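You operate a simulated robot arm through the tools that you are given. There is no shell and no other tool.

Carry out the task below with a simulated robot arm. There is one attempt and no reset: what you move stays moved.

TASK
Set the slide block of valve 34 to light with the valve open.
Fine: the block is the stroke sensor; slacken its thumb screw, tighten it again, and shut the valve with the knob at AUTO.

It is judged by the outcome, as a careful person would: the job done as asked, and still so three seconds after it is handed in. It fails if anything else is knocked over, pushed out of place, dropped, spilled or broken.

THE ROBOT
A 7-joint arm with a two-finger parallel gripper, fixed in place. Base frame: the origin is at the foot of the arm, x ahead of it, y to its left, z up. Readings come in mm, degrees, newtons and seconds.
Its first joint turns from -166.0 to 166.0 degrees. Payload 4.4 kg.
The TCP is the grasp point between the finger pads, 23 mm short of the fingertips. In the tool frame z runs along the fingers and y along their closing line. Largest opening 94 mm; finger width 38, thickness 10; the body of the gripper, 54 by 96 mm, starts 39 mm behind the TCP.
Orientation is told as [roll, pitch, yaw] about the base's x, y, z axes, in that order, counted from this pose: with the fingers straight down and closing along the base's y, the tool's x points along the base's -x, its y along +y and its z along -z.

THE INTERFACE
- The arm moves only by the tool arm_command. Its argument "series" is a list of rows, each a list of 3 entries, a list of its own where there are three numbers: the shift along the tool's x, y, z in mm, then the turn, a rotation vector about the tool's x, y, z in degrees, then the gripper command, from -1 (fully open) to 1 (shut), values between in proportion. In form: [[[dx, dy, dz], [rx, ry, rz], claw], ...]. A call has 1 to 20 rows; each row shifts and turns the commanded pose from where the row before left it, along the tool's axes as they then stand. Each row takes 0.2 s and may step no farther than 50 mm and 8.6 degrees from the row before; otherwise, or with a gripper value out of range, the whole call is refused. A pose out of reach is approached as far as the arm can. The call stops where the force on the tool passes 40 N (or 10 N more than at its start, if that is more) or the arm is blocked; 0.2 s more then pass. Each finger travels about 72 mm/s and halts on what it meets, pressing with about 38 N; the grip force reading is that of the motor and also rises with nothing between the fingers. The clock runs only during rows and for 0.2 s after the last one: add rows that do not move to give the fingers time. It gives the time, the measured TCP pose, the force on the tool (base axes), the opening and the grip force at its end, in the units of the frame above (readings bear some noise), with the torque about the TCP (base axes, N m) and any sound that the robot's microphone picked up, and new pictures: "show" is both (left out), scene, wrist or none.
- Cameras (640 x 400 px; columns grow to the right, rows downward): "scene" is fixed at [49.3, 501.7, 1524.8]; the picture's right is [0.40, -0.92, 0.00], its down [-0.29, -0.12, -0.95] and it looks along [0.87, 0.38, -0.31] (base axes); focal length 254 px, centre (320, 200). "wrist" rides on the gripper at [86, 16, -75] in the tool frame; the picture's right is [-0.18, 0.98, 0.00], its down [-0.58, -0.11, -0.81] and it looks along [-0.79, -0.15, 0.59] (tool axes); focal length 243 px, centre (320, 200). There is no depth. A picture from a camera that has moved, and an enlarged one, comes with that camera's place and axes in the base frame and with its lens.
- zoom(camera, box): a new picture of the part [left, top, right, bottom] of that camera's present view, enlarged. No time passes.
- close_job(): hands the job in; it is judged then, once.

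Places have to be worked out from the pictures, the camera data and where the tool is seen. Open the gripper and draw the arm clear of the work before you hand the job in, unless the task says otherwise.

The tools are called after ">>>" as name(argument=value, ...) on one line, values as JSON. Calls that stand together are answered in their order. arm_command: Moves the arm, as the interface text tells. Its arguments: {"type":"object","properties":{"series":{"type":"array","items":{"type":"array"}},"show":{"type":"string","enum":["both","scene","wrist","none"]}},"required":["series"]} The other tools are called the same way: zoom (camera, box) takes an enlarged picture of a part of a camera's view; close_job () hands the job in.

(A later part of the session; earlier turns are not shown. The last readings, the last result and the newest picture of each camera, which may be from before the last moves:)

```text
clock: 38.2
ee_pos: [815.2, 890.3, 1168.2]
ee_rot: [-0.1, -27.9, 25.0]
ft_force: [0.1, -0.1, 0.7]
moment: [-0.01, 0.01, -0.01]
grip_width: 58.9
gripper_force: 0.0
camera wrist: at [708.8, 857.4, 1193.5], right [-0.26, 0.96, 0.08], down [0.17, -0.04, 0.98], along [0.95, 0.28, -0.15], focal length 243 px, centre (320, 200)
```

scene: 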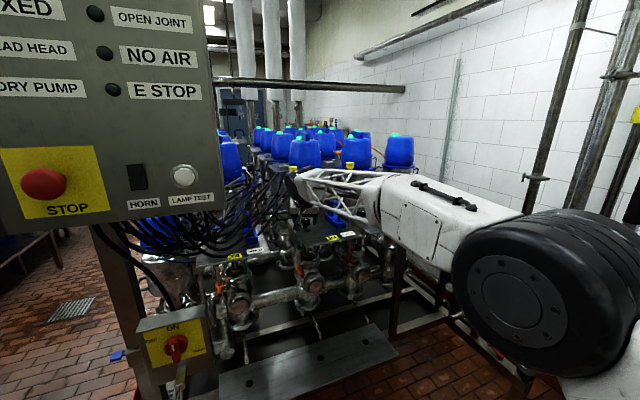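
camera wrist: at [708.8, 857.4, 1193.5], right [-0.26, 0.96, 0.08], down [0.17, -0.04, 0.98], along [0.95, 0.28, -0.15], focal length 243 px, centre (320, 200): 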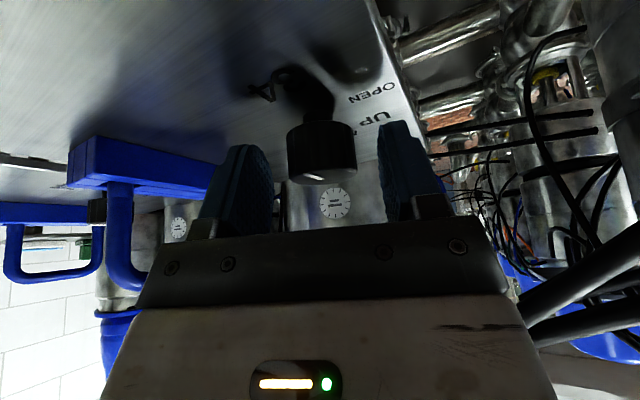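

The knob sits centred between the fingers. Closing on it now and holding for two rows.

>>> arm_command(series=[[[0, 0, 0], [0, 0, 0], 0.3], [[0, 0, 0], [0, 0, 0], 0.6], [[0, 0, 0], [0, 0, 0], 0.6]], show="wrist")

```text
clock: 39.0
ee_pos: [815.0, 891.3, 1169.8]
ee_rot: [-0.2, -28.0, 24.9]
ft_force: [-2.6, 6.6, 0.0]
moment: [0.63, -0.05, 0.1]
grip_width: 35.5
gripper_force: 44.9
camera wrist: at [708.5, 857.7, 1193.5], right [-0.27, 0.96, 0.09], down [0.17, -0.04, 0.98], along [0.95, 0.28, -0.15], focal length 243 px, centre (320, 200)
```

wrist: 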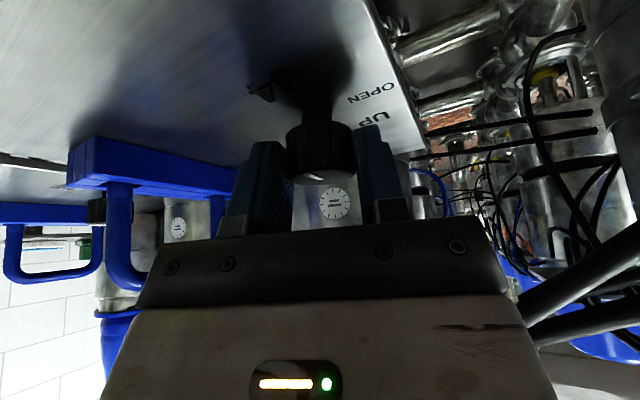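

Gripped firmly (35.5 mm, 45 N). I'll turn the knob counter-clockwise seen from above, first 15° to feel the response.

>>> arm_command(series=[[[0, -0.3, 0], [-2.33, 0, -4.43], 0.6], [[0, -0.3, 0], [-2.33, 0, -4.43], 0.6], [[0, -0.3, 0], [-2.33, 0, -4.43], 0.6], [[0, 0, 0], [0, 0, 0], 0.6]], show="wrist")

```text
clock: 40.0
ee_pos: [816.3, 888.5, 1169.2]
ee_rot: [-0.1, -27.9, 39.8]
ft_force: [9.7, 1.0, 1.1]
moment: [0.31, 0.04, -0.04]
grip_width: 35.5
gripper_force: 45.0
camera wrist: at [721.9, 828.6, 1193.5], right [-0.5, 0.86, 0.08], down [0.17, 0.01, 0.98], along [0.85, 0.51, -0.15], focal length 243 px, centre (320, 200)
```

wrist: 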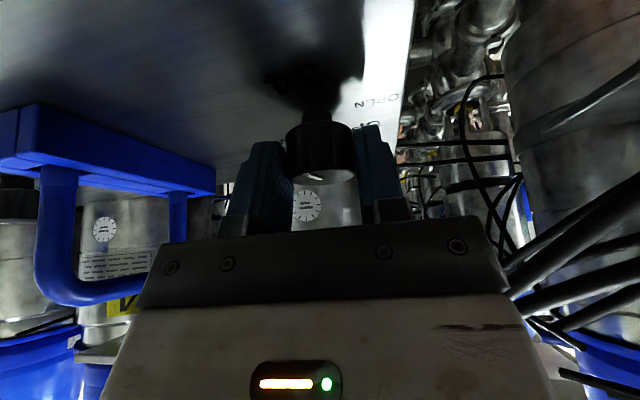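

Low torque while turning. I'll zoom on the knob to see whether the white bar turned along with the fingers.

>>> zoom(camera="wrist", box=[260, 80, 410, 230])

>>> zoom(camera="scene", box=[280, 160, 340, 240])

```text
2.67 times, centred on (335, 155) of wrist
camera zoom: at [721.9, 828.6, 1193.5], right [-0.5, 0.86, 0.08], down [0.17, 0.01, 0.98], along [0.85, 0.51, -0.15], focal length 647 px, centre (280, 320)
```

zoom: 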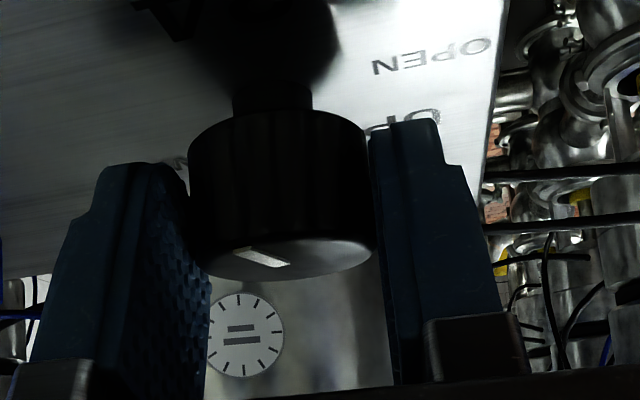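

```text
5.00 times, centred on (310, 200) of scene
camera zoom: at [49.3, 501.7, 1524.8], right [0.4, -0.92, 0.0], down [-0.29, -0.12, -0.95], along [0.87, 0.38, -0.31], focal length 1268 px, centre (370, 200)
```

zoom: 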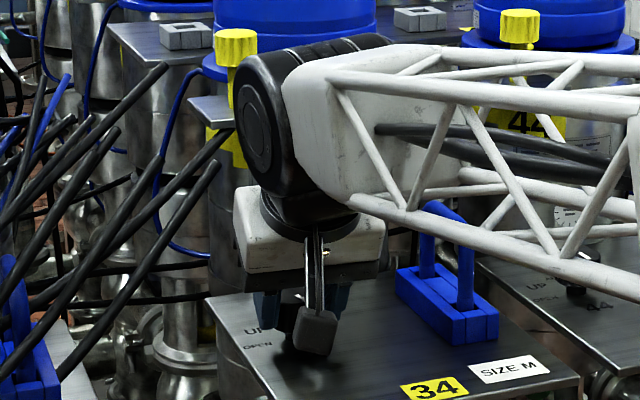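

The bar has moved with the fingers (it keeps its place relative to the tool), so the knob turns freely. Continuing 25° more counter-clockwise.

>>> arm_command(series=[[[0, -0.3, 0], [-2.33, 0, -4.43], 0.6], [[0, -0.3, 0], [-2.33, 0, -4.43], 0.6], [[0, -0.3, 0], [-2.33, 0, -4.43], 0.6], [[0, -0.3, 0], [-2.33, 0, -4.43], 0.6], [[0, -0.3, 0], [-2.33, 0, -4.43], 0.6], [[0, 0, 0], [0, 0, 0], 0.6]], show="both")

>>> zoom(camera="wrist", box=[260, 80, 410, 230])

>>> zoom(camera="scene", box=[280, 230, 350, 290])

```text
clock: 41.2
ee_pos: [821.0, 885.9, 1167.5]
ee_rot: [-0.3, -27.8, 64.1]
ft_force: [5.3, -7.2, 2.0]
moment: [-0.42, 0.64, -0.08]
grip_width: 35.6
gripper_force: 45.3
stopped in row 6: the force on the tool passed its limit at 42 N (the readings are from after the stop); the commanded pose is now the measured one
camera wrist: at [757.5, 791.8, 1193.7], right [-0.81, 0.58, 0.08], down [0.15, 0.08, 0.98], along [0.56, 0.81, -0.15], focal length 243 px, centre (320, 200)
```

scene: 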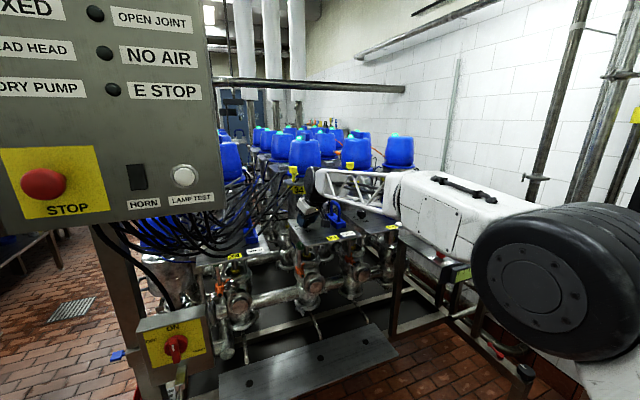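
wrist: 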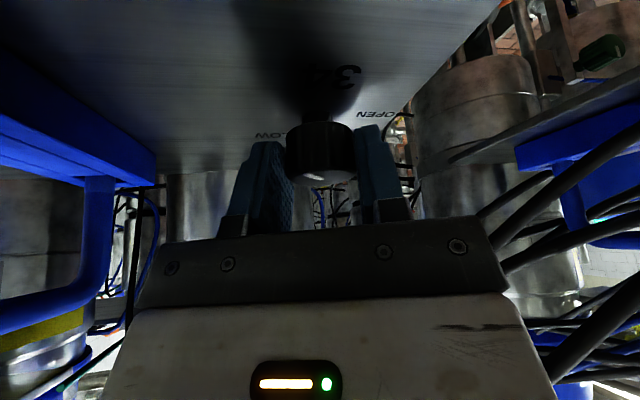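

```text
2.67 times, centred on (335, 155) of wrist
camera zoom: at [757.5, 791.8, 1193.7], right [-0.81, 0.58, 0.08], down [0.15, 0.08, 0.98], along [0.56, 0.81, -0.15], focal length 647 px, centre (280, 320)
```

zoom: 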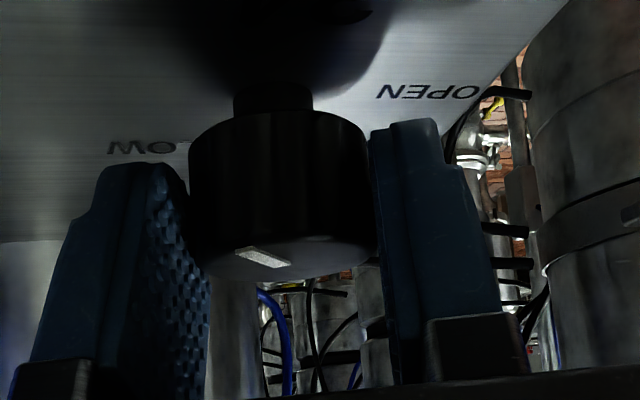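

```text
6.67 times, centred on (315, 260) of scene
camera zoom: at [49.3, 501.7, 1524.8], right [0.4, -0.92, 0.0], down [-0.29, -0.12, -0.95], along [0.87, 0.38, -0.31], focal length 1691 px, centre (353, -200)
```

zoom: 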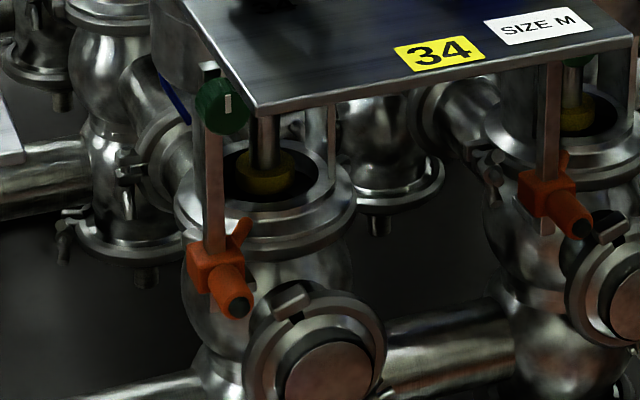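

The valve has not reacted yet (stem and lens unchanged); the stop came from side force building up, which has mostly relaxed. I'll go on in smaller 3° steps with a slight shift to relieve the side load.

>>> arm_command(series=[[[0, -0.8, 0], [-0.7, 0, -1.33], 0.6], [[0, -0.3, 0], [-1.4, 0, -2.66], 0.6], [[0, -0.3, 0], [-1.4, 0, -2.66], 0.6], [[0, 0, 0], [0, 0, 0], 0.6]], show="both")

>>> zoom(camera="wrist", box=[260, 80, 410, 230])

>>> zoom(camera="scene", box=[280, 230, 350, 290])

```text
clock: 42.2
ee_pos: [821.6, 885.2, 1167.7]
ee_rot: [-0.3, -27.8, 71.7]
ft_force: [11.0, -13.7, 2.6]
moment: [-0.29, 0.45, -0.12]
grip_width: 35.5
gripper_force: 44.6
camera wrist: at [771.5, 783.9, 1193.7], right [-0.88, 0.47, 0.08], down [0.14, 0.1, 0.98], along [0.45, 0.88, -0.15], focal length 243 px, centre (320, 200)
```

scene: 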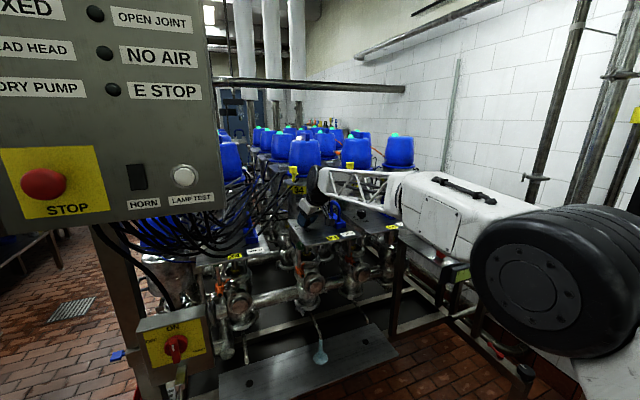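
wrist: 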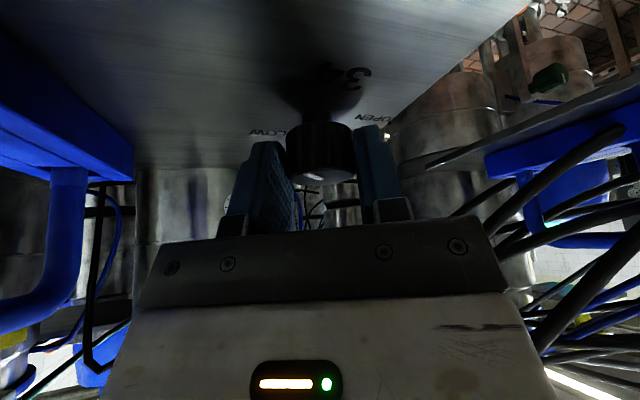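

```text
2.67 times, centred on (335, 155) of wrist
camera zoom: at [771.5, 783.9, 1193.7], right [-0.88, 0.47, 0.08], down [0.14, 0.1, 0.98], along [0.45, 0.88, -0.15], focal length 647 px, centre (280, 320)
```

zoom: 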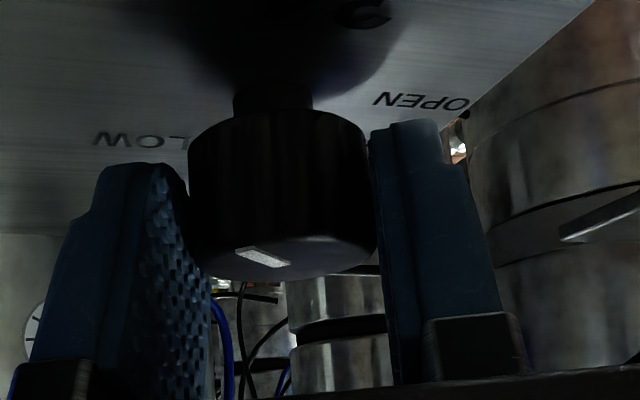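

```text
6.67 times, centred on (315, 260) of scene
camera zoom: at [49.3, 501.7, 1524.8], right [0.4, -0.92, 0.0], down [-0.29, -0.12, -0.95], along [0.87, 0.38, -0.31], focal length 1691 px, centre (353, -200)
```

zoom: 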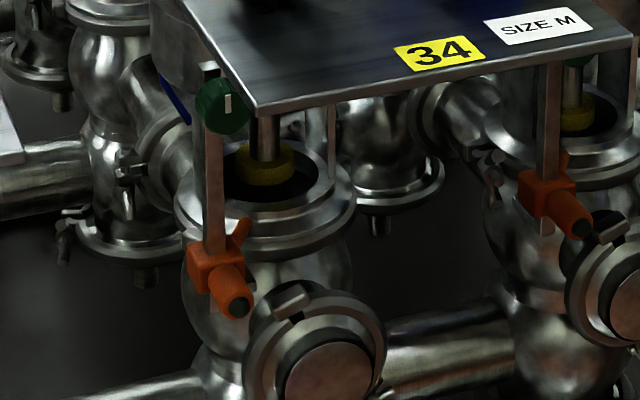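

The valve responded: head lamp 34 changed and the yellow collar rose a little – so the knob was indeed at AUTO and now is at UP (seat lift). Something also changed low at the front near (320, 355) px; I zoom on that before moving on.

>>> zoom(camera="scene", box=[290, 300, 350, 380])

>>> zoom(camera="scene", box=[270, 120, 340, 180])

```text
5.00 times, centred on (320, 340) of scene
camera zoom: at [49.3, 501.7, 1524.8], right [0.4, -0.92, 0.0], down [-0.29, -0.12, -0.95], along [0.87, 0.38, -0.31], focal length 1268 px, centre (320, -500)
```

zoom: 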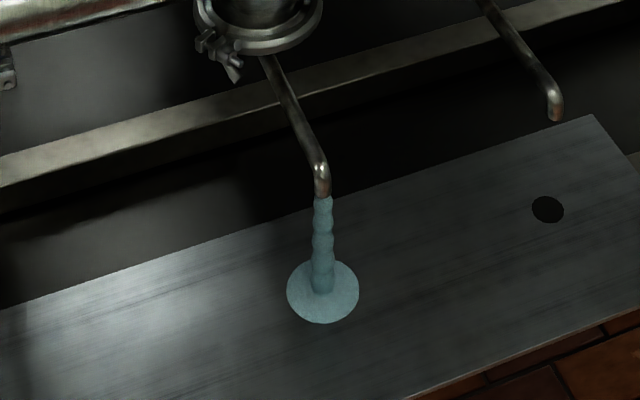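

```text
6.67 times, centred on (305, 150) of scene
camera zoom: at [49.3, 501.7, 1524.8], right [0.4, -0.92, 0.0], down [-0.29, -0.12, -0.95], along [0.87, 0.38, -0.31], focal length 1691 px, centre (420, 533)
```

zoom: 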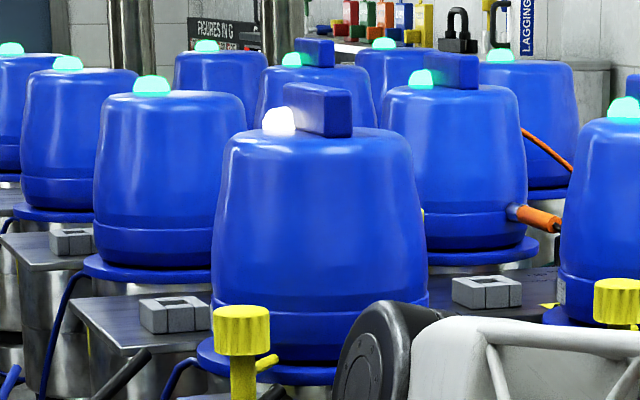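

At UP the valve vents a stream through its drain spout onto the drain tray – a seat lift, so I should pass this position quickly. Continuing the turn at once by 18°, relieving the side load.

>>> arm_command(series=[[[0.4, -1.0, 0], [-2.1, 0, -3.98], 0.6], [[0.2, -0.6, 0], [-2.1, 0, -3.98], 0.6], [[0.2, -0.6, 0], [-2.1, 0, -3.98], 0.6], [[0.2, -0.5, 0], [-2.1, 0, -3.98], 0.6]], show="both")

>>> zoom(camera="scene", box=[280, 230, 360, 380])

>>> zoom(camera="wrist", box=[260, 80, 410, 230])

```text
clock: 43.2
ee_pos: [824.2, 883.6, 1168.9]
ee_rot: [-0.4, -27.7, 89.6]
ft_force: [38.1, 5.2, 10.4]
moment: [1.17, -0.18, -0.46]
grip_width: 34.8
gripper_force: 44.9
camera wrist: at [808.2, 771.2, 1193.6], right [-0.98, 0.17, 0.08], down [0.1, 0.14, 0.98], along [0.16, 0.98, -0.15], focal length 243 px, centre (320, 200)
```

scene: 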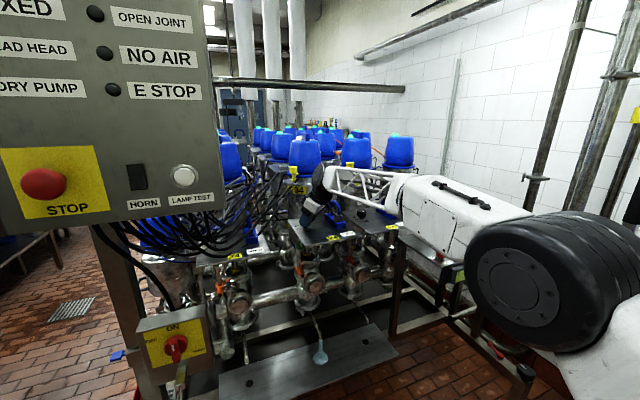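
wrist: 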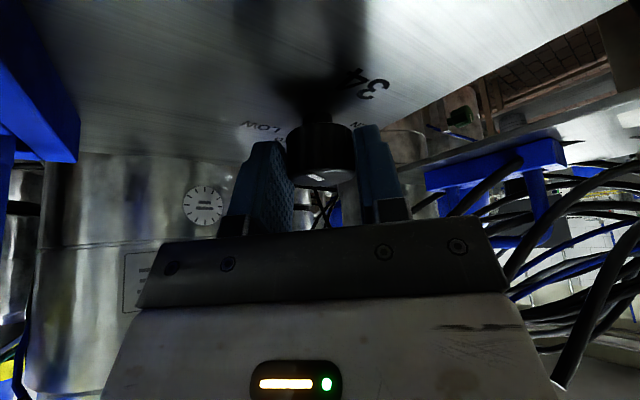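

```text
2.67 times, centred on (320, 305) of scene
camera zoom: at [49.3, 501.7, 1524.8], right [0.4, -0.92, 0.0], down [-0.29, -0.12, -0.95], along [0.87, 0.38, -0.31], focal length 677 px, centre (320, -80)
```

zoom: 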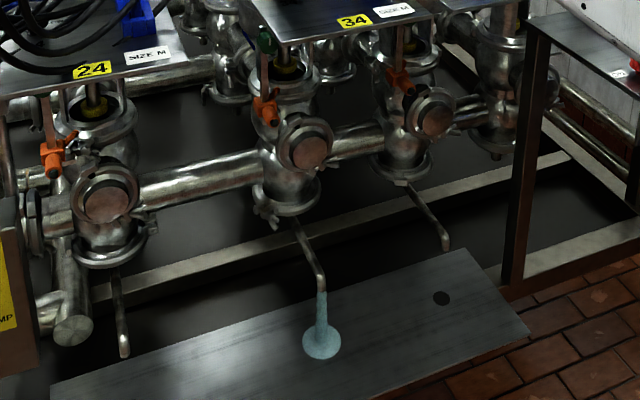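

```text
2.67 times, centred on (335, 155) of wrist
camera zoom: at [808.2, 771.2, 1193.6], right [-0.98, 0.17, 0.08], down [0.1, 0.14, 0.98], along [0.16, 0.98, -0.15], focal length 647 px, centre (280, 320)
```

zoom: 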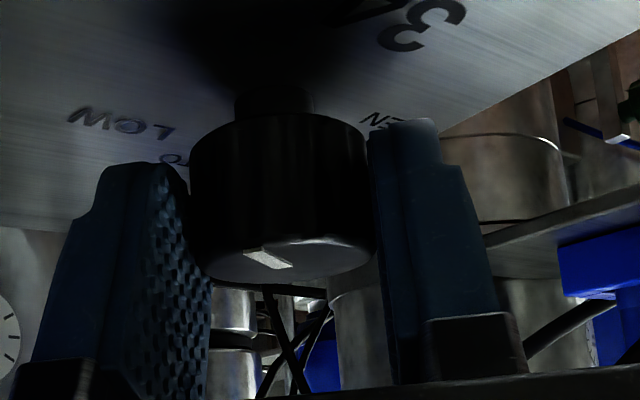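

The knob is at about +65° and still in UP; the force rose to 38 N sideways and the camera is nearing the blue handle, so this stroke ends here. I open the fingers a little and swing back about the knob axis for a second stroke.

>>> arm_command(series=[[[0, 0, 0], [0, 0, 0], -0.25], [[0, 0, 0], [3.9, 0, 7.5], -0.25], [[0, 0.6, 0], [3.9, 0, 7.5], -0.25], [[0, 0.6, 0], [3.9, 0, 7.5], -0.25], [[0, 0.6, 0], [3.9, 0, 7.5], -0.25], [[0, 0.6, 0], [3.9, 0, 7.5], -0.25], [[0, 0.6, 0], [3.9, 0, 7.5], -0.25], [[0, 0.6, 0], [3.9, 0, 7.5], -0.25]], show="both")

>>> zoom(camera="wrist", box=[220, 60, 440, 230])

```text
clock: 45.0
ee_pos: [821.3, 886.0, 1168.6]
ee_rot: [0.1, -27.7, 30.2]
ft_force: [-0.5, 0.3, 0.8]
moment: [-0.01, -0.01, -0.01]
grip_width: 58.7
gripper_force: 0.1
camera wrist: at [717.4, 842.9, 1193.8], right [-0.35, 0.93, 0.09], down [0.17, -0.03, 0.98], along [0.92, 0.36, -0.15], focal length 243 px, centre (320, 200)
```

scene: 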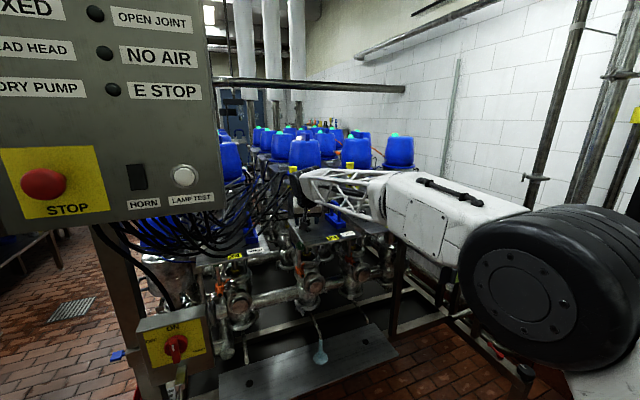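
wrist: 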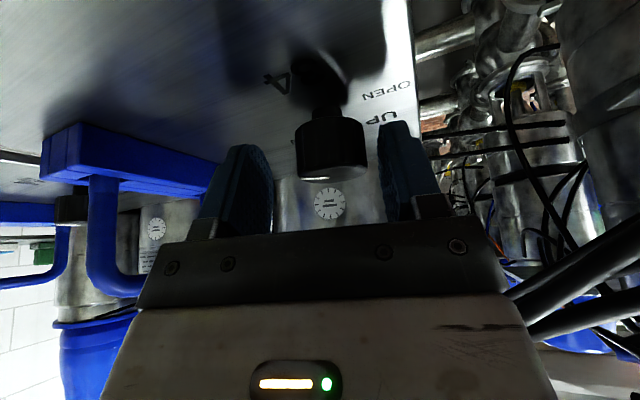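

```text
2.35 times, centred on (330, 145) of wrist
camera zoom: at [717.4, 842.9, 1193.8], right [-0.35, 0.93, 0.09], down [0.17, -0.03, 0.98], along [0.92, 0.36, -0.15], focal length 571 px, centre (296, 329)
```

zoom: 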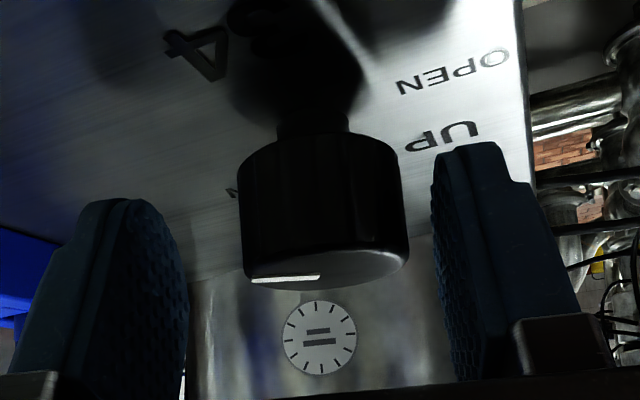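

The fingers swung back freely to bearing 30°; the knob is ~3 mm left of centre so I re-centre, grip again and turn a further ~37° toward OPEN.

>>> arm_command(series=[[[1.8, 3, -0.9], [0, 0, 0], -0.25], [[0, 0, 0], [0, 0, 0], 0.6], [[0, 0, 0], [0, 0, 0], 0.6], [[0, -0.25, 0], [-2.19, 0, -4.16], 0.6], [[0, -0.25, 0], [-2.19, 0, -4.16], 0.6], [[0, -0.25, 0], [-2.19, 0, -4.16], 0.6], [[0, -0.25, 0], [-2.19, 0, -4.16], 0.6], [[0, -0.25, 0], [-2.19, 0, -4.16], 0.6], [[0, -0.25, 0], [-2.19, 0, -4.16], 0.6], [[0, -0.25, 0], [-2.19, 0, -4.16], 0.6], [[0, -0.25, 0], [-2.19, 0, -4.16], 0.6]], show="both")

>>> zoom(camera="scene", box=[280, 230, 360, 380])

>>> zoom(camera="wrist", box=[220, 60, 440, 230])

```text
clock: 47.4
ee_pos: [820.2, 885.6, 1167.3]
ee_rot: [0.0, -28.0, 67.9]
ft_force: [25.6, 1.7, 3.0]
moment: [-0.26, -0.7, -0.17]
grip_width: 35.7
gripper_force: 45.1
camera wrist: at [764.6, 786.9, 1192.9], right [-0.85, 0.52, 0.09], down [0.15, 0.09, 0.98], along [0.5, 0.85, -0.15], focal length 243 px, centre (320, 200)
```

scene: 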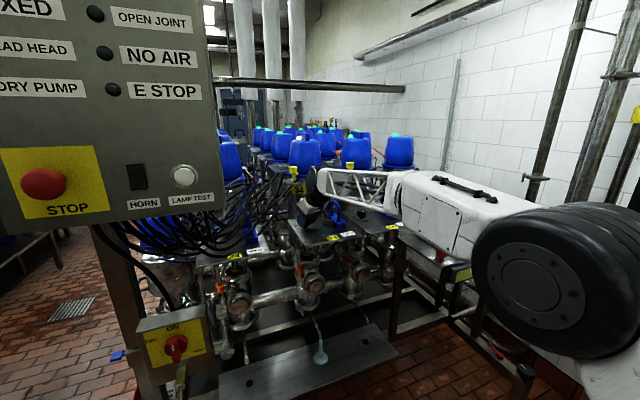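
wrist: 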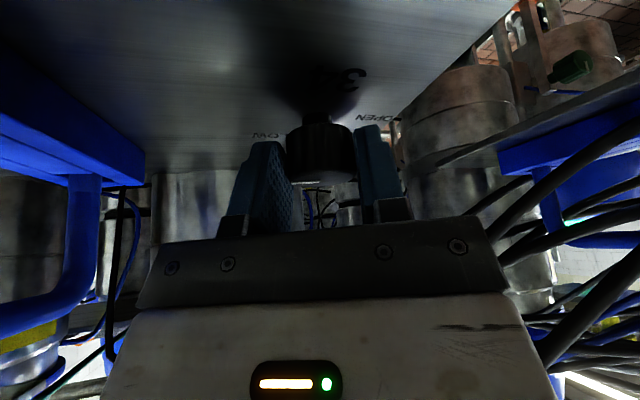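

```text
2.67 times, centred on (320, 305) of scene
camera zoom: at [49.3, 501.7, 1524.8], right [0.4, -0.92, 0.0], down [-0.29, -0.12, -0.95], along [0.87, 0.38, -0.31], focal length 677 px, centre (320, -80)
```

zoom: 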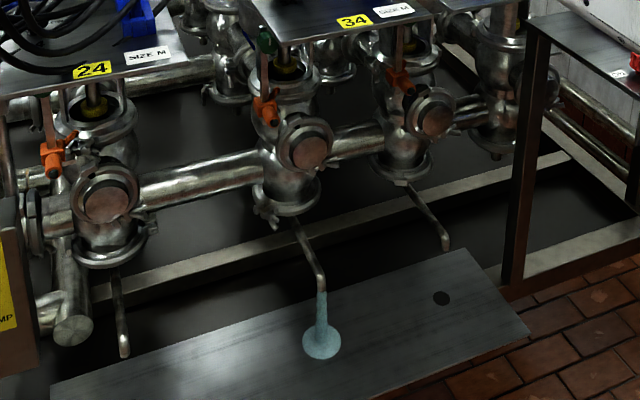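

```text
2.35 times, centred on (330, 145) of wrist
camera zoom: at [764.6, 786.9, 1192.9], right [-0.85, 0.52, 0.09], down [0.15, 0.09, 0.98], along [0.5, 0.85, -0.15], focal length 571 px, centre (296, 329)
```

zoom: 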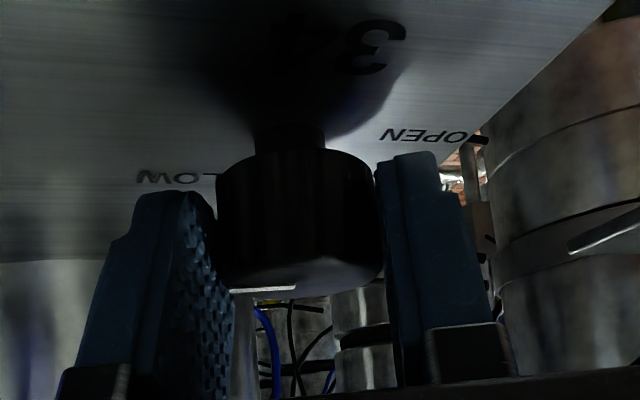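

The knob is at +102° by the bar, yet the stem is still at seat-lift height; the positions are probably 60° apart (UP responded only beyond 45°). I relieve the side load and turn another 18°.

>>> arm_command(series=[[[0, 1.2, 0], [-2.1, 0, -3.98], 0.6], [[0, 0.3, 0], [-2.1, 0, -3.98], 0.6], [[0, 0, 0], [-2.1, 0, -3.98], 0.6], [[0, 0, 0], [-2.1, 0, -3.98], 0.6], [[0, 0, 0], [0, 0, 0], 0.6]], show="both")

>>> zoom(camera="scene", box=[280, 230, 360, 380])

>>> zoom(camera="wrist", box=[220, 60, 440, 230])

```text
clock: 47.8
ee_pos: [820.4, 884.9, 1166.6]
ee_rot: [-0.1, -27.9, 70.9]
ft_force: [15.8, 4.6, -2.7]
moment: [-0.27, 0.28, -0.08]
grip_width: 35.5
gripper_force: 45.2
stopped in row 1: the force on the tool passed its limit at 44 N (the readings are from after the stop); the commanded pose is now the measured one
camera wrist: at [770.2, 783.3, 1192.9], right [-0.88, 0.47, 0.09], down [0.15, 0.09, 0.98], along [0.46, 0.88, -0.15], focal length 243 px, centre (320, 200)
```

scene: 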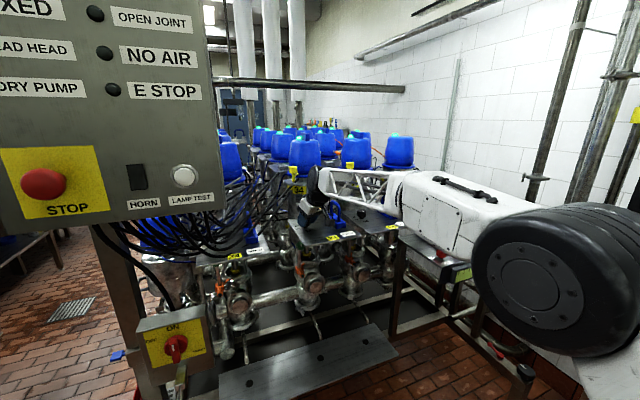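
wrist: 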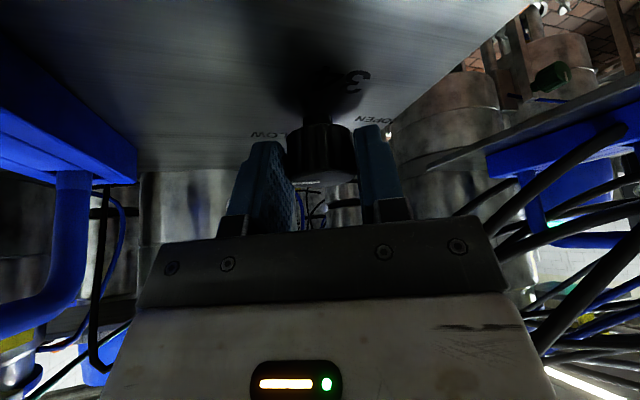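

```text
2.67 times, centred on (320, 305) of scene
camera zoom: at [49.3, 501.7, 1524.8], right [0.4, -0.92, 0.0], down [-0.29, -0.12, -0.95], along [0.87, 0.38, -0.31], focal length 677 px, centre (320, -80)
```

zoom: 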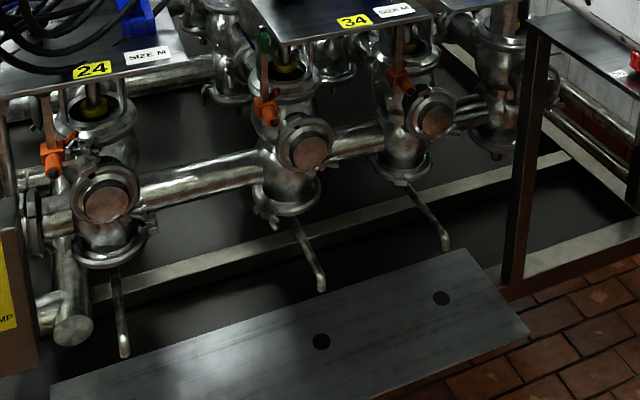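

```text
2.35 times, centred on (330, 145) of wrist
camera zoom: at [770.2, 783.3, 1192.9], right [-0.88, 0.47, 0.09], down [0.15, 0.09, 0.98], along [0.46, 0.88, -0.15], focal length 571 px, centre (296, 329)
```

zoom: 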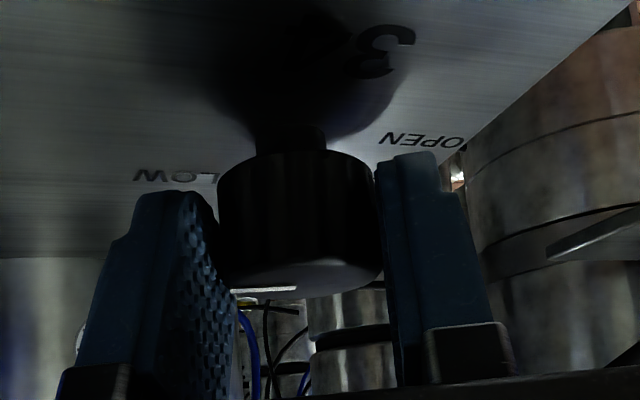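

The stream has stopped (it went into the tray's drain hole) after a few more degrees. Let me look at head lamp and stem now.

>>> zoom(camera="scene", box=[270, 120, 340, 180])

>>> zoom(camera="scene", box=[280, 230, 350, 290])

>>> zoom(camera="scene", box=[285, 180, 345, 240])

```text
6.67 times, centred on (305, 150) of scene
camera zoom: at [49.3, 501.7, 1524.8], right [0.4, -0.92, 0.0], down [-0.29, -0.12, -0.95], along [0.87, 0.38, -0.31], focal length 1691 px, centre (420, 533)
```

zoom: 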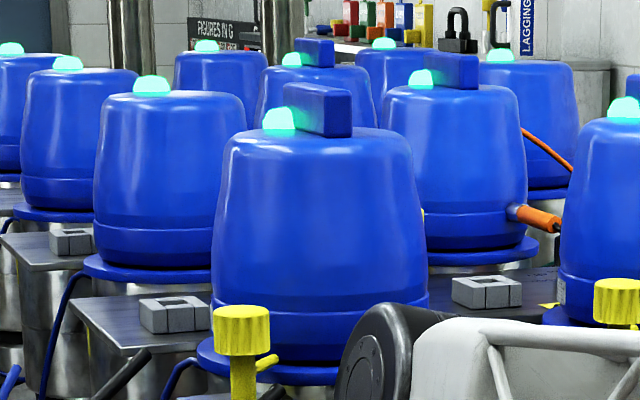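

```text
6.67 times, centred on (315, 260) of scene
camera zoom: at [49.3, 501.7, 1524.8], right [0.4, -0.92, 0.0], down [-0.29, -0.12, -0.95], along [0.87, 0.38, -0.31], focal length 1691 px, centre (353, -200)
```

zoom: 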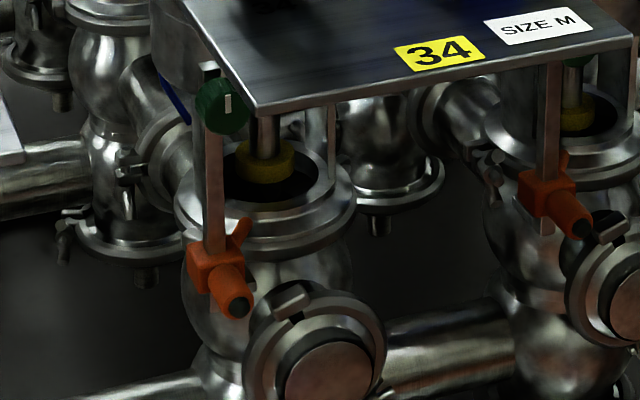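

```text
6.67 times, centred on (315, 210) of scene
camera zoom: at [49.3, 501.7, 1524.8], right [0.4, -0.92, 0.0], down [-0.29, -0.12, -0.95], along [0.87, 0.38, -0.31], focal length 1691 px, centre (353, 133)
```

zoom: 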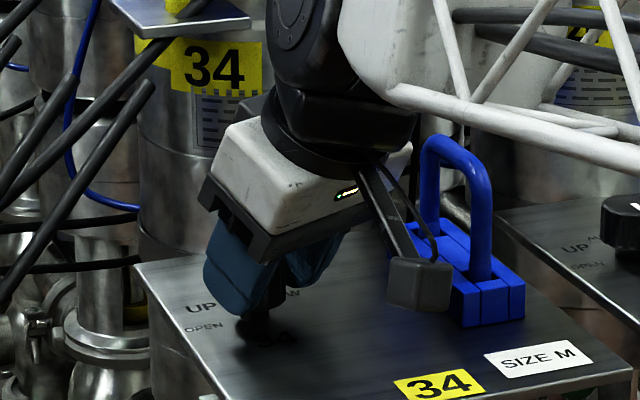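

The lamp went back to cyan with the knob just past the UP zone. Re-fitting forces and poses, the knob axis is nearer (826, 896), i.e. ~10 mm ahead of the TCP, so I relieve to the right and turn another 15° with matching sideways steps.

>>> arm_command(series=[[[-0.2, -1.3, 0.1], [0, 0, 0], 0.6], [[0, -0.65, 0], [-1.75, 0, -3.32], 0.6], [[0, -0.65, 0], [-1.75, 0, -3.32], 0.6], [[0, -0.65, 0], [-1.75, 0, -3.32], 0.6], [[0, -0.65, 0], [-1.75, 0, -3.32], 0.6], [[0, 0, 0], [0, 0, 0], 0.6]], show="both")

>>> zoom(camera="scene", box=[280, 230, 350, 290])

>>> zoom(camera="wrist", box=[220, 60, 440, 230])

>>> zoom(camera="scene", box=[270, 120, 340, 180])

```text
clock: 49.2
ee_pos: [822.1, 883.2, 1168.1]
ee_rot: [-0.1, -28.0, 86.1]
ft_force: [14.7, -4.7, -5.3]
moment: [-0.28, -0.31, -0.29]
grip_width: 35.2
gripper_force: 45.4
camera wrist: at [800.9, 772.0, 1193.1], right [-0.97, 0.23, 0.09], down [0.12, 0.13, 0.98], along [0.22, 0.96, -0.15], focal length 243 px, centre (320, 200)
```

scene: 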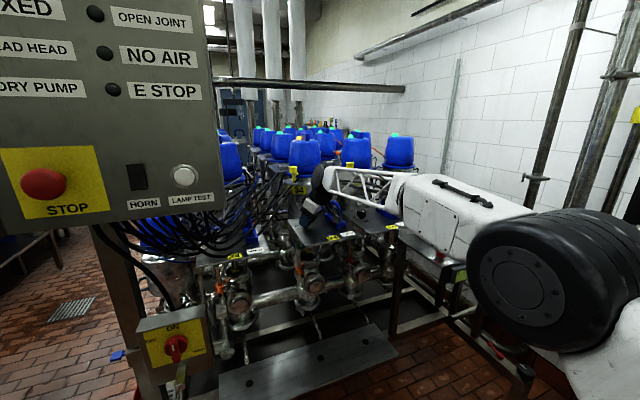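
wrist: 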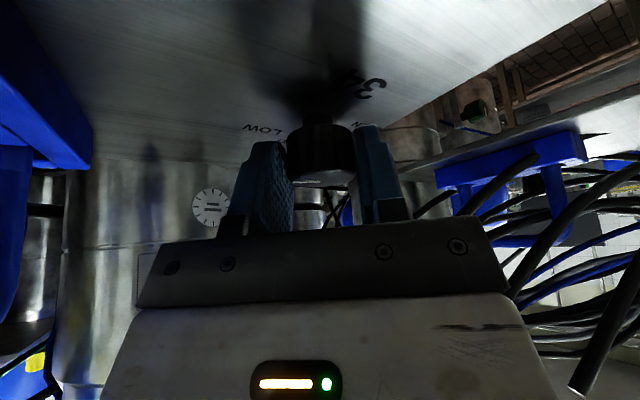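

```text
6.67 times, centred on (315, 260) of scene
camera zoom: at [49.3, 501.7, 1524.8], right [0.4, -0.92, 0.0], down [-0.29, -0.12, -0.95], along [0.87, 0.38, -0.31], focal length 1691 px, centre (353, -200)
```

zoom: 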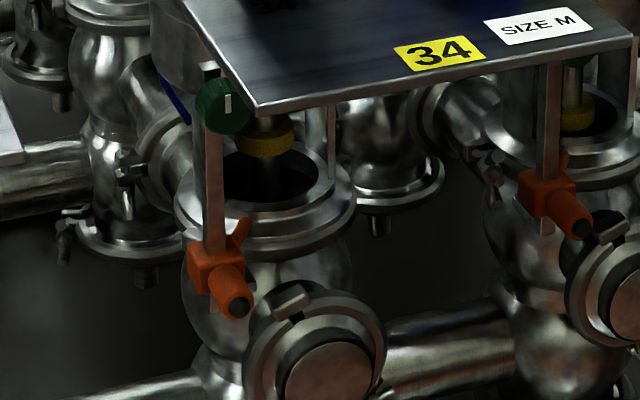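

```text
2.35 times, centred on (330, 145) of wrist
camera zoom: at [800.9, 772.0, 1193.1], right [-0.97, 0.23, 0.09], down [0.12, 0.13, 0.98], along [0.22, 0.96, -0.15], focal length 571 px, centre (296, 329)
```

zoom: 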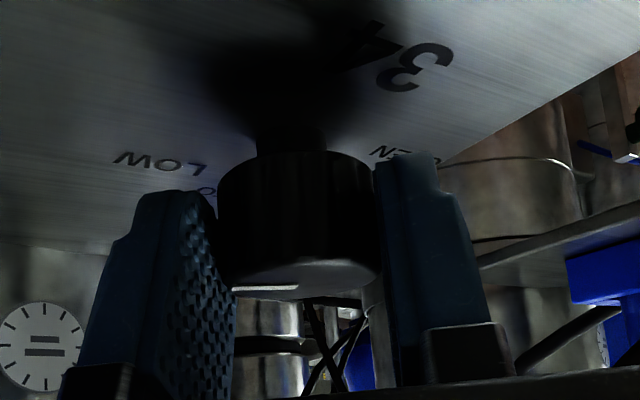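

```text
6.67 times, centred on (305, 150) of scene
camera zoom: at [49.3, 501.7, 1524.8], right [0.4, -0.92, 0.0], down [-0.29, -0.12, -0.95], along [0.87, 0.38, -0.31], focal length 1691 px, centre (420, 533)
```

zoom: 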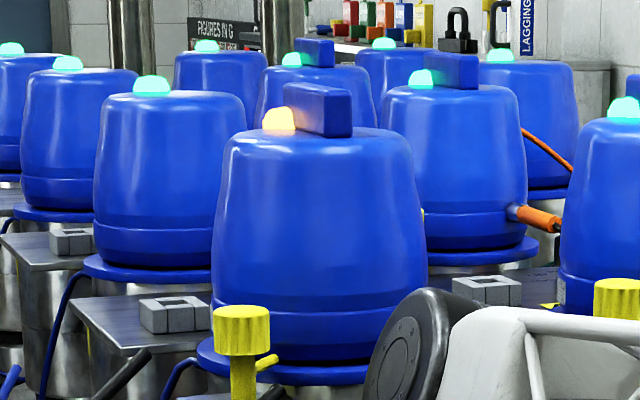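

The valve is now OPEN: the head lamp is amber and the yellow collar has risen ~23 mm, with the knob at +120°. I release the knob, lift straight up 80 mm, and verify it stays.

>>> arm_command(series=[[[0, 0, 0], [0, 0, 0], -0.25], [[0, 0, 0], [0, 0, 0], -0.25], [[-12.4, 0, -23.6], [0, 0, 0], -0.25], [[-12.4, 0, -23.6], [0, 0, 0], -0.25], [[-12.4, 0, -23.6], [0, 0, 0], -0.25], [[0, 0, 0], [0, 0, 0], -0.25]], show="both")

>>> zoom(camera="scene", box=[280, 190, 350, 290])

```text
clock: 50.6
ee_pos: [823.3, 883.6, 1248.9]
ee_rot: [-0.1, -27.9, 86.0]
ft_force: [0.5, -0.7, 1.1]
moment: [0.02, 0.03, 0.0]
grip_width: 58.7
gripper_force: 0.0
camera wrist: at [801.3, 772.5, 1274.0], right [-0.97, 0.23, 0.09], down [0.12, 0.13, 0.98], along [0.22, 0.96, -0.15], focal length 243 px, centre (320, 200)
```

scene: 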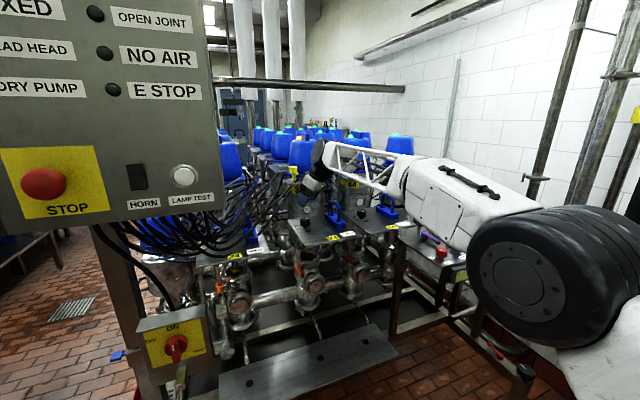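
wrist: 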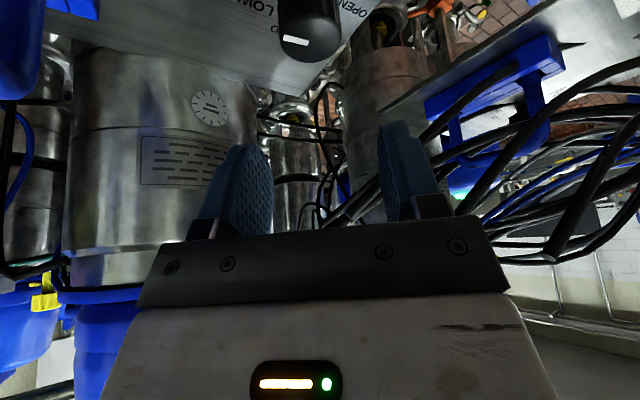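

```text
4.00 times, centred on (315, 240) of scene
camera zoom: at [49.3, 501.7, 1524.8], right [0.4, -0.92, 0.0], down [-0.29, -0.12, -0.95], along [0.87, 0.38, -0.31], focal length 1015 px, centre (340, 40)
```

zoom: 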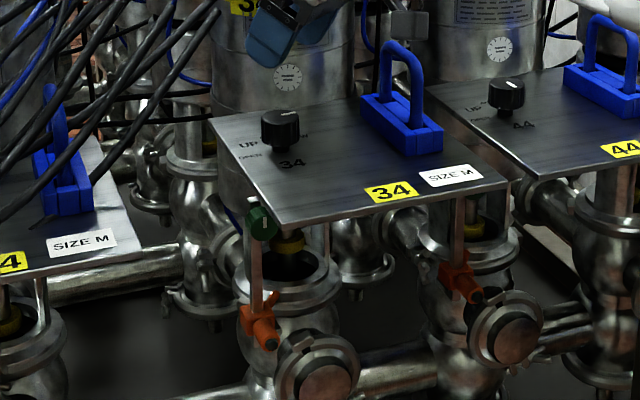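

The knob holds at OPEN. I'll swing the tool back to bearing ~44° above everything and back off ~230 mm from the panel.

>>> arm_command(series=[[[0, 0, 0], [3.95, 0, 7.5], -0.25], [[0, 0, 0], [3.95, 0, 7.5], -0.25], [[0, 0, 0], [3.95, 0, 7.5], -0.25], [[0, 0, 0], [3.95, 0, 7.5], -0.25], [[0, 0, 0], [3.95, 0, 7.5], -0.25], [[40.7, 0, -21.4], [0, 0, 0], -0.25], [[40.7, 0, -21.4], [0, 0, 0], -0.25], [[40.7, 0, -21.4], [0, 0, 0], -0.25], [[40.7, 0, -21.4], [0, 0, 0], -0.25], [[40.7, 0, -21.4], [0, 0, 0], -0.25], [[0, 0, 0], [0, 0, 0], -0.25]], show="scene")

```text
clock: 53.0
ee_pos: [657.1, 725.2, 1247.8]
ee_rot: [0.0, -27.9, 43.5]
ft_force: [0.2, 1.0, -0.5]
moment: [0.0, 0.01, -0.04]
grip_width: 58.8
gripper_force: 0.0
```

scene: 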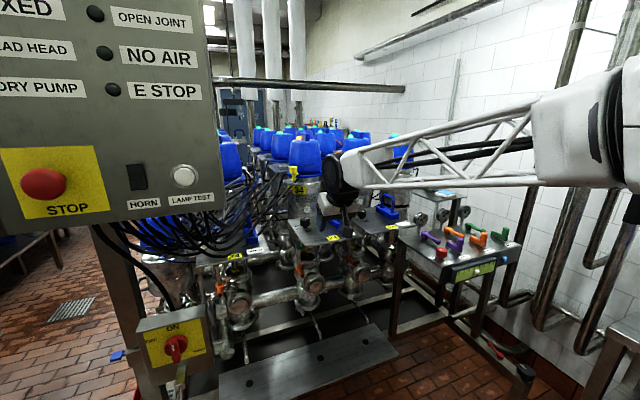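

The valve stays open. Next I set the tool horizontal (62° more tilt) in front of the panel and lower it to z≈1040, beneath panel height, to look at the green thumb screw along the finger axis.

>>> arm_command(series=[[[0, 0, 0], [0, -7.75, 0], -0.25], [[0, 0, 0], [0, -7.75, 0], -0.25], [[0, 0, 0], [0, -7.75, 0], -0.25], [[0, 0, 0], [0, -7.75, 0], -0.25], [[0, 0, 0], [0, -7.75, 0], -0.25], [[0, 0, 0], [0, -7.75, 0], -0.25], [[0, 0, 0], [0, -7.75, 0], -0.25], [[0, 0, 0], [0, -7.75, 0], -0.25], [[40, 0, -6], [0, 0, 0], -0.25], [[40, 0, -6], [0, 0, 0], -0.25], [[40, 0, 0], [0, 0, 0], -0.25], [[40, 0, 0], [0, 0, 0], -0.25], [[40, 0, 0], [0, 0, 0], -0.25], [[0, 0, 0], [0, 0, 0], -0.25]], show="both")

```text
clock: 56.0
ee_pos: [634.7, 695.2, 1047.7]
ee_rot: [-2.7, -82.7, 44.1]
ft_force: [0.1, 0.5, 0.2]
moment: [-0.01, -0.01, 0.01]
grip_width: 58.7
gripper_force: 0.1
out of reach, approached as far as the arm can: row 8
camera wrist: at [562.4, 649.7, 971.3], right [-0.63, 0.75, 0.18], down [-0.47, -0.56, 0.68], along [0.61, 0.35, 0.71], focal length 243 px, centre (320, 200)
```

scene: 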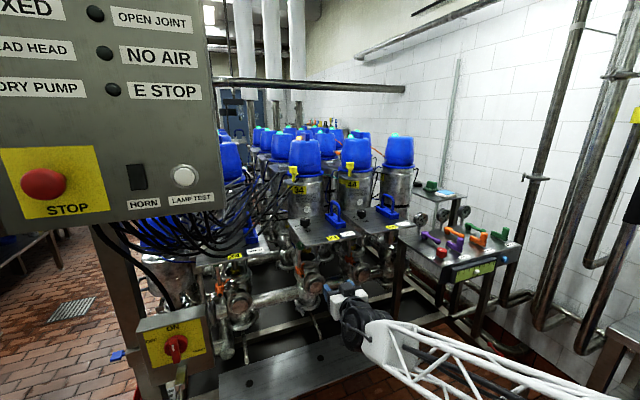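
wrist: 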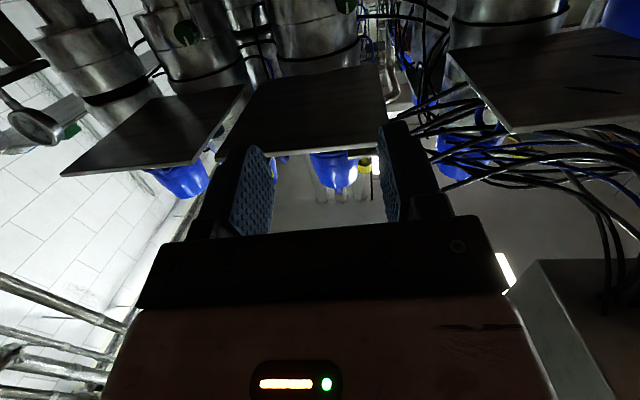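

The tool is nearly horizontal (83°) under panel height. The green knob of 34 is at the top edge of the wrist view; zooming for a precise bearing.

>>> zoom(camera="wrist", box=[270, 0, 420, 90])

>>> zoom(camera="scene", box=[285, 225, 365, 320])

```text
4.27 times, centred on (345, 45) of wrist
camera zoom: at [562.4, 649.7, 971.3], right [-0.63, 0.75, 0.18], down [-0.47, -0.56, 0.68], along [0.61, 0.35, 0.71], focal length 1035 px, centre (213, 861)
```

zoom: 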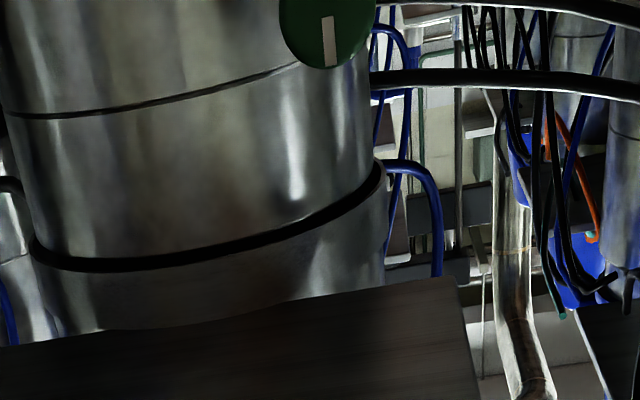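

```text
4.21 times, centred on (325, 272) of scene
camera zoom: at [49.3, 501.7, 1524.8], right [0.4, -0.92, 0.0], down [-0.29, -0.12, -0.95], along [0.87, 0.38, -0.31], focal length 1068 px, centre (299, -105)
```

zoom: 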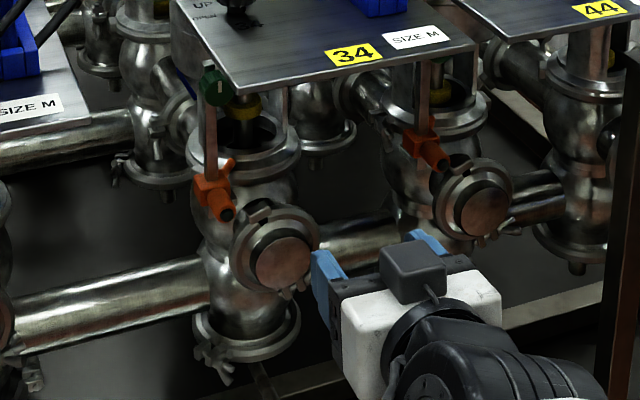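

I see a dark box on the upper side of the gripper in the scene view; I want to know what it is before sliding under the panel.

>>> zoom(camera="scene", box=[320, 265, 400, 335])

>>> zoom(camera="scene", box=[320, 280, 560, 400])

```text
5.71 times, centred on (360, 300) of scene
camera zoom: at [49.3, 501.7, 1524.8], right [0.4, -0.92, 0.0], down [-0.29, -0.12, -0.95], along [0.87, 0.38, -0.31], focal length 1450 px, centre (91, -371)
```

zoom: 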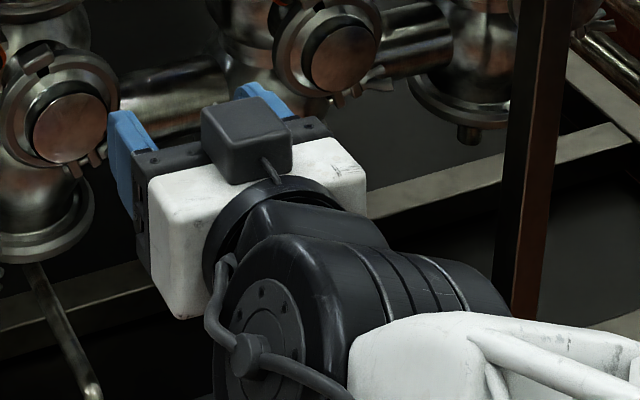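

```text
2.67 times, centred on (440, 340) of scene
camera zoom: at [49.3, 501.7, 1524.8], right [0.4, -0.92, 0.0], down [-0.29, -0.12, -0.95], along [0.87, 0.38, -0.31], focal length 677 px, centre (0, -173)
```

zoom: 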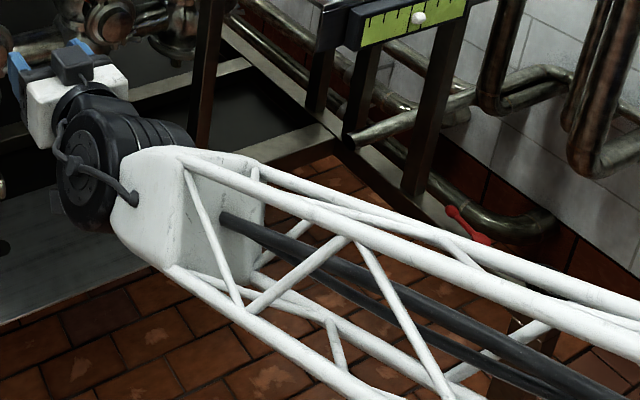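

That is just the gripper's own housing on its upper side; it clears the panel. To keep the camera off the orange sensor and pipe cap below, and to have a long loosening stroke, I roll the tool +85° so the camera sits on the left.

>>> arm_command(series=[[[0, 0, 0], [0, 0, 8.5], -0.25], [[0, 0, 0], [0, 0, 8.5], -0.25], [[0, 0, 0], [0, 0, 8.5], -0.25], [[0, 0, 0], [0, 0, 8.5], -0.25], [[0, 0, 0], [0, 0, 8.5], -0.25], [[0, 0, 0], [0, 0, 8.5], -0.25], [[0, 0, 0], [0, 0, 8.5], -0.25], [[0, 0, 0], [0, 0, 8.5], -0.25], [[0, 0, 0], [0, 0, 8.5], -0.25], [[0, 0, 0], [0, 0, 8.5], -0.25], [[0, 0, 0], [0, 0, 0], -0.25]], show="both")

```text
clock: 58.4
ee_pos: [630.1, 806.8, 1218.7]
ee_rot: [81.0, -5.5, -47.6]
ft_force: [0.3, 0.8, -0.6]
moment: [-0.01, -0.01, 0.02]
grip_width: 58.9
gripper_force: 0.0
out of reach, approached as far as the arm can: row 3, 4, 5, 6, 7, 8, 9, 10
camera wrist: at [518.4, 822.1, 1237.5], right [0.17, 0.03, 0.98], down [-0.21, -0.97, 0.07], along [0.96, -0.22, -0.16], focal length 243 px, centre (320, 200)
```

scene: 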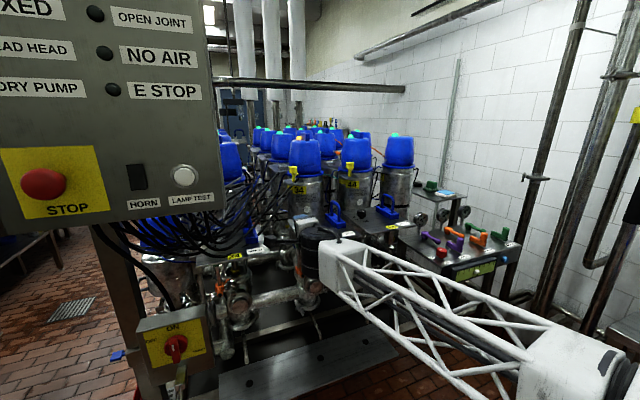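
wrist: 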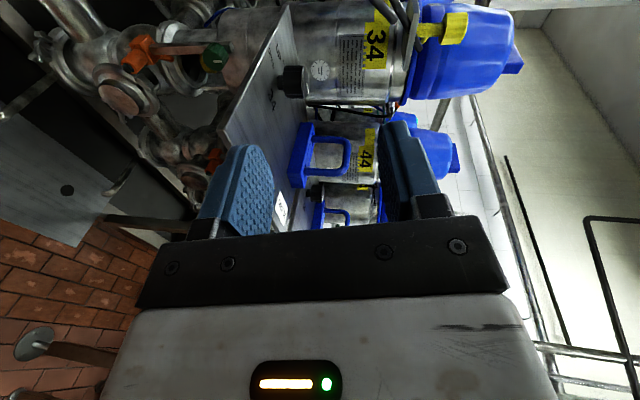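

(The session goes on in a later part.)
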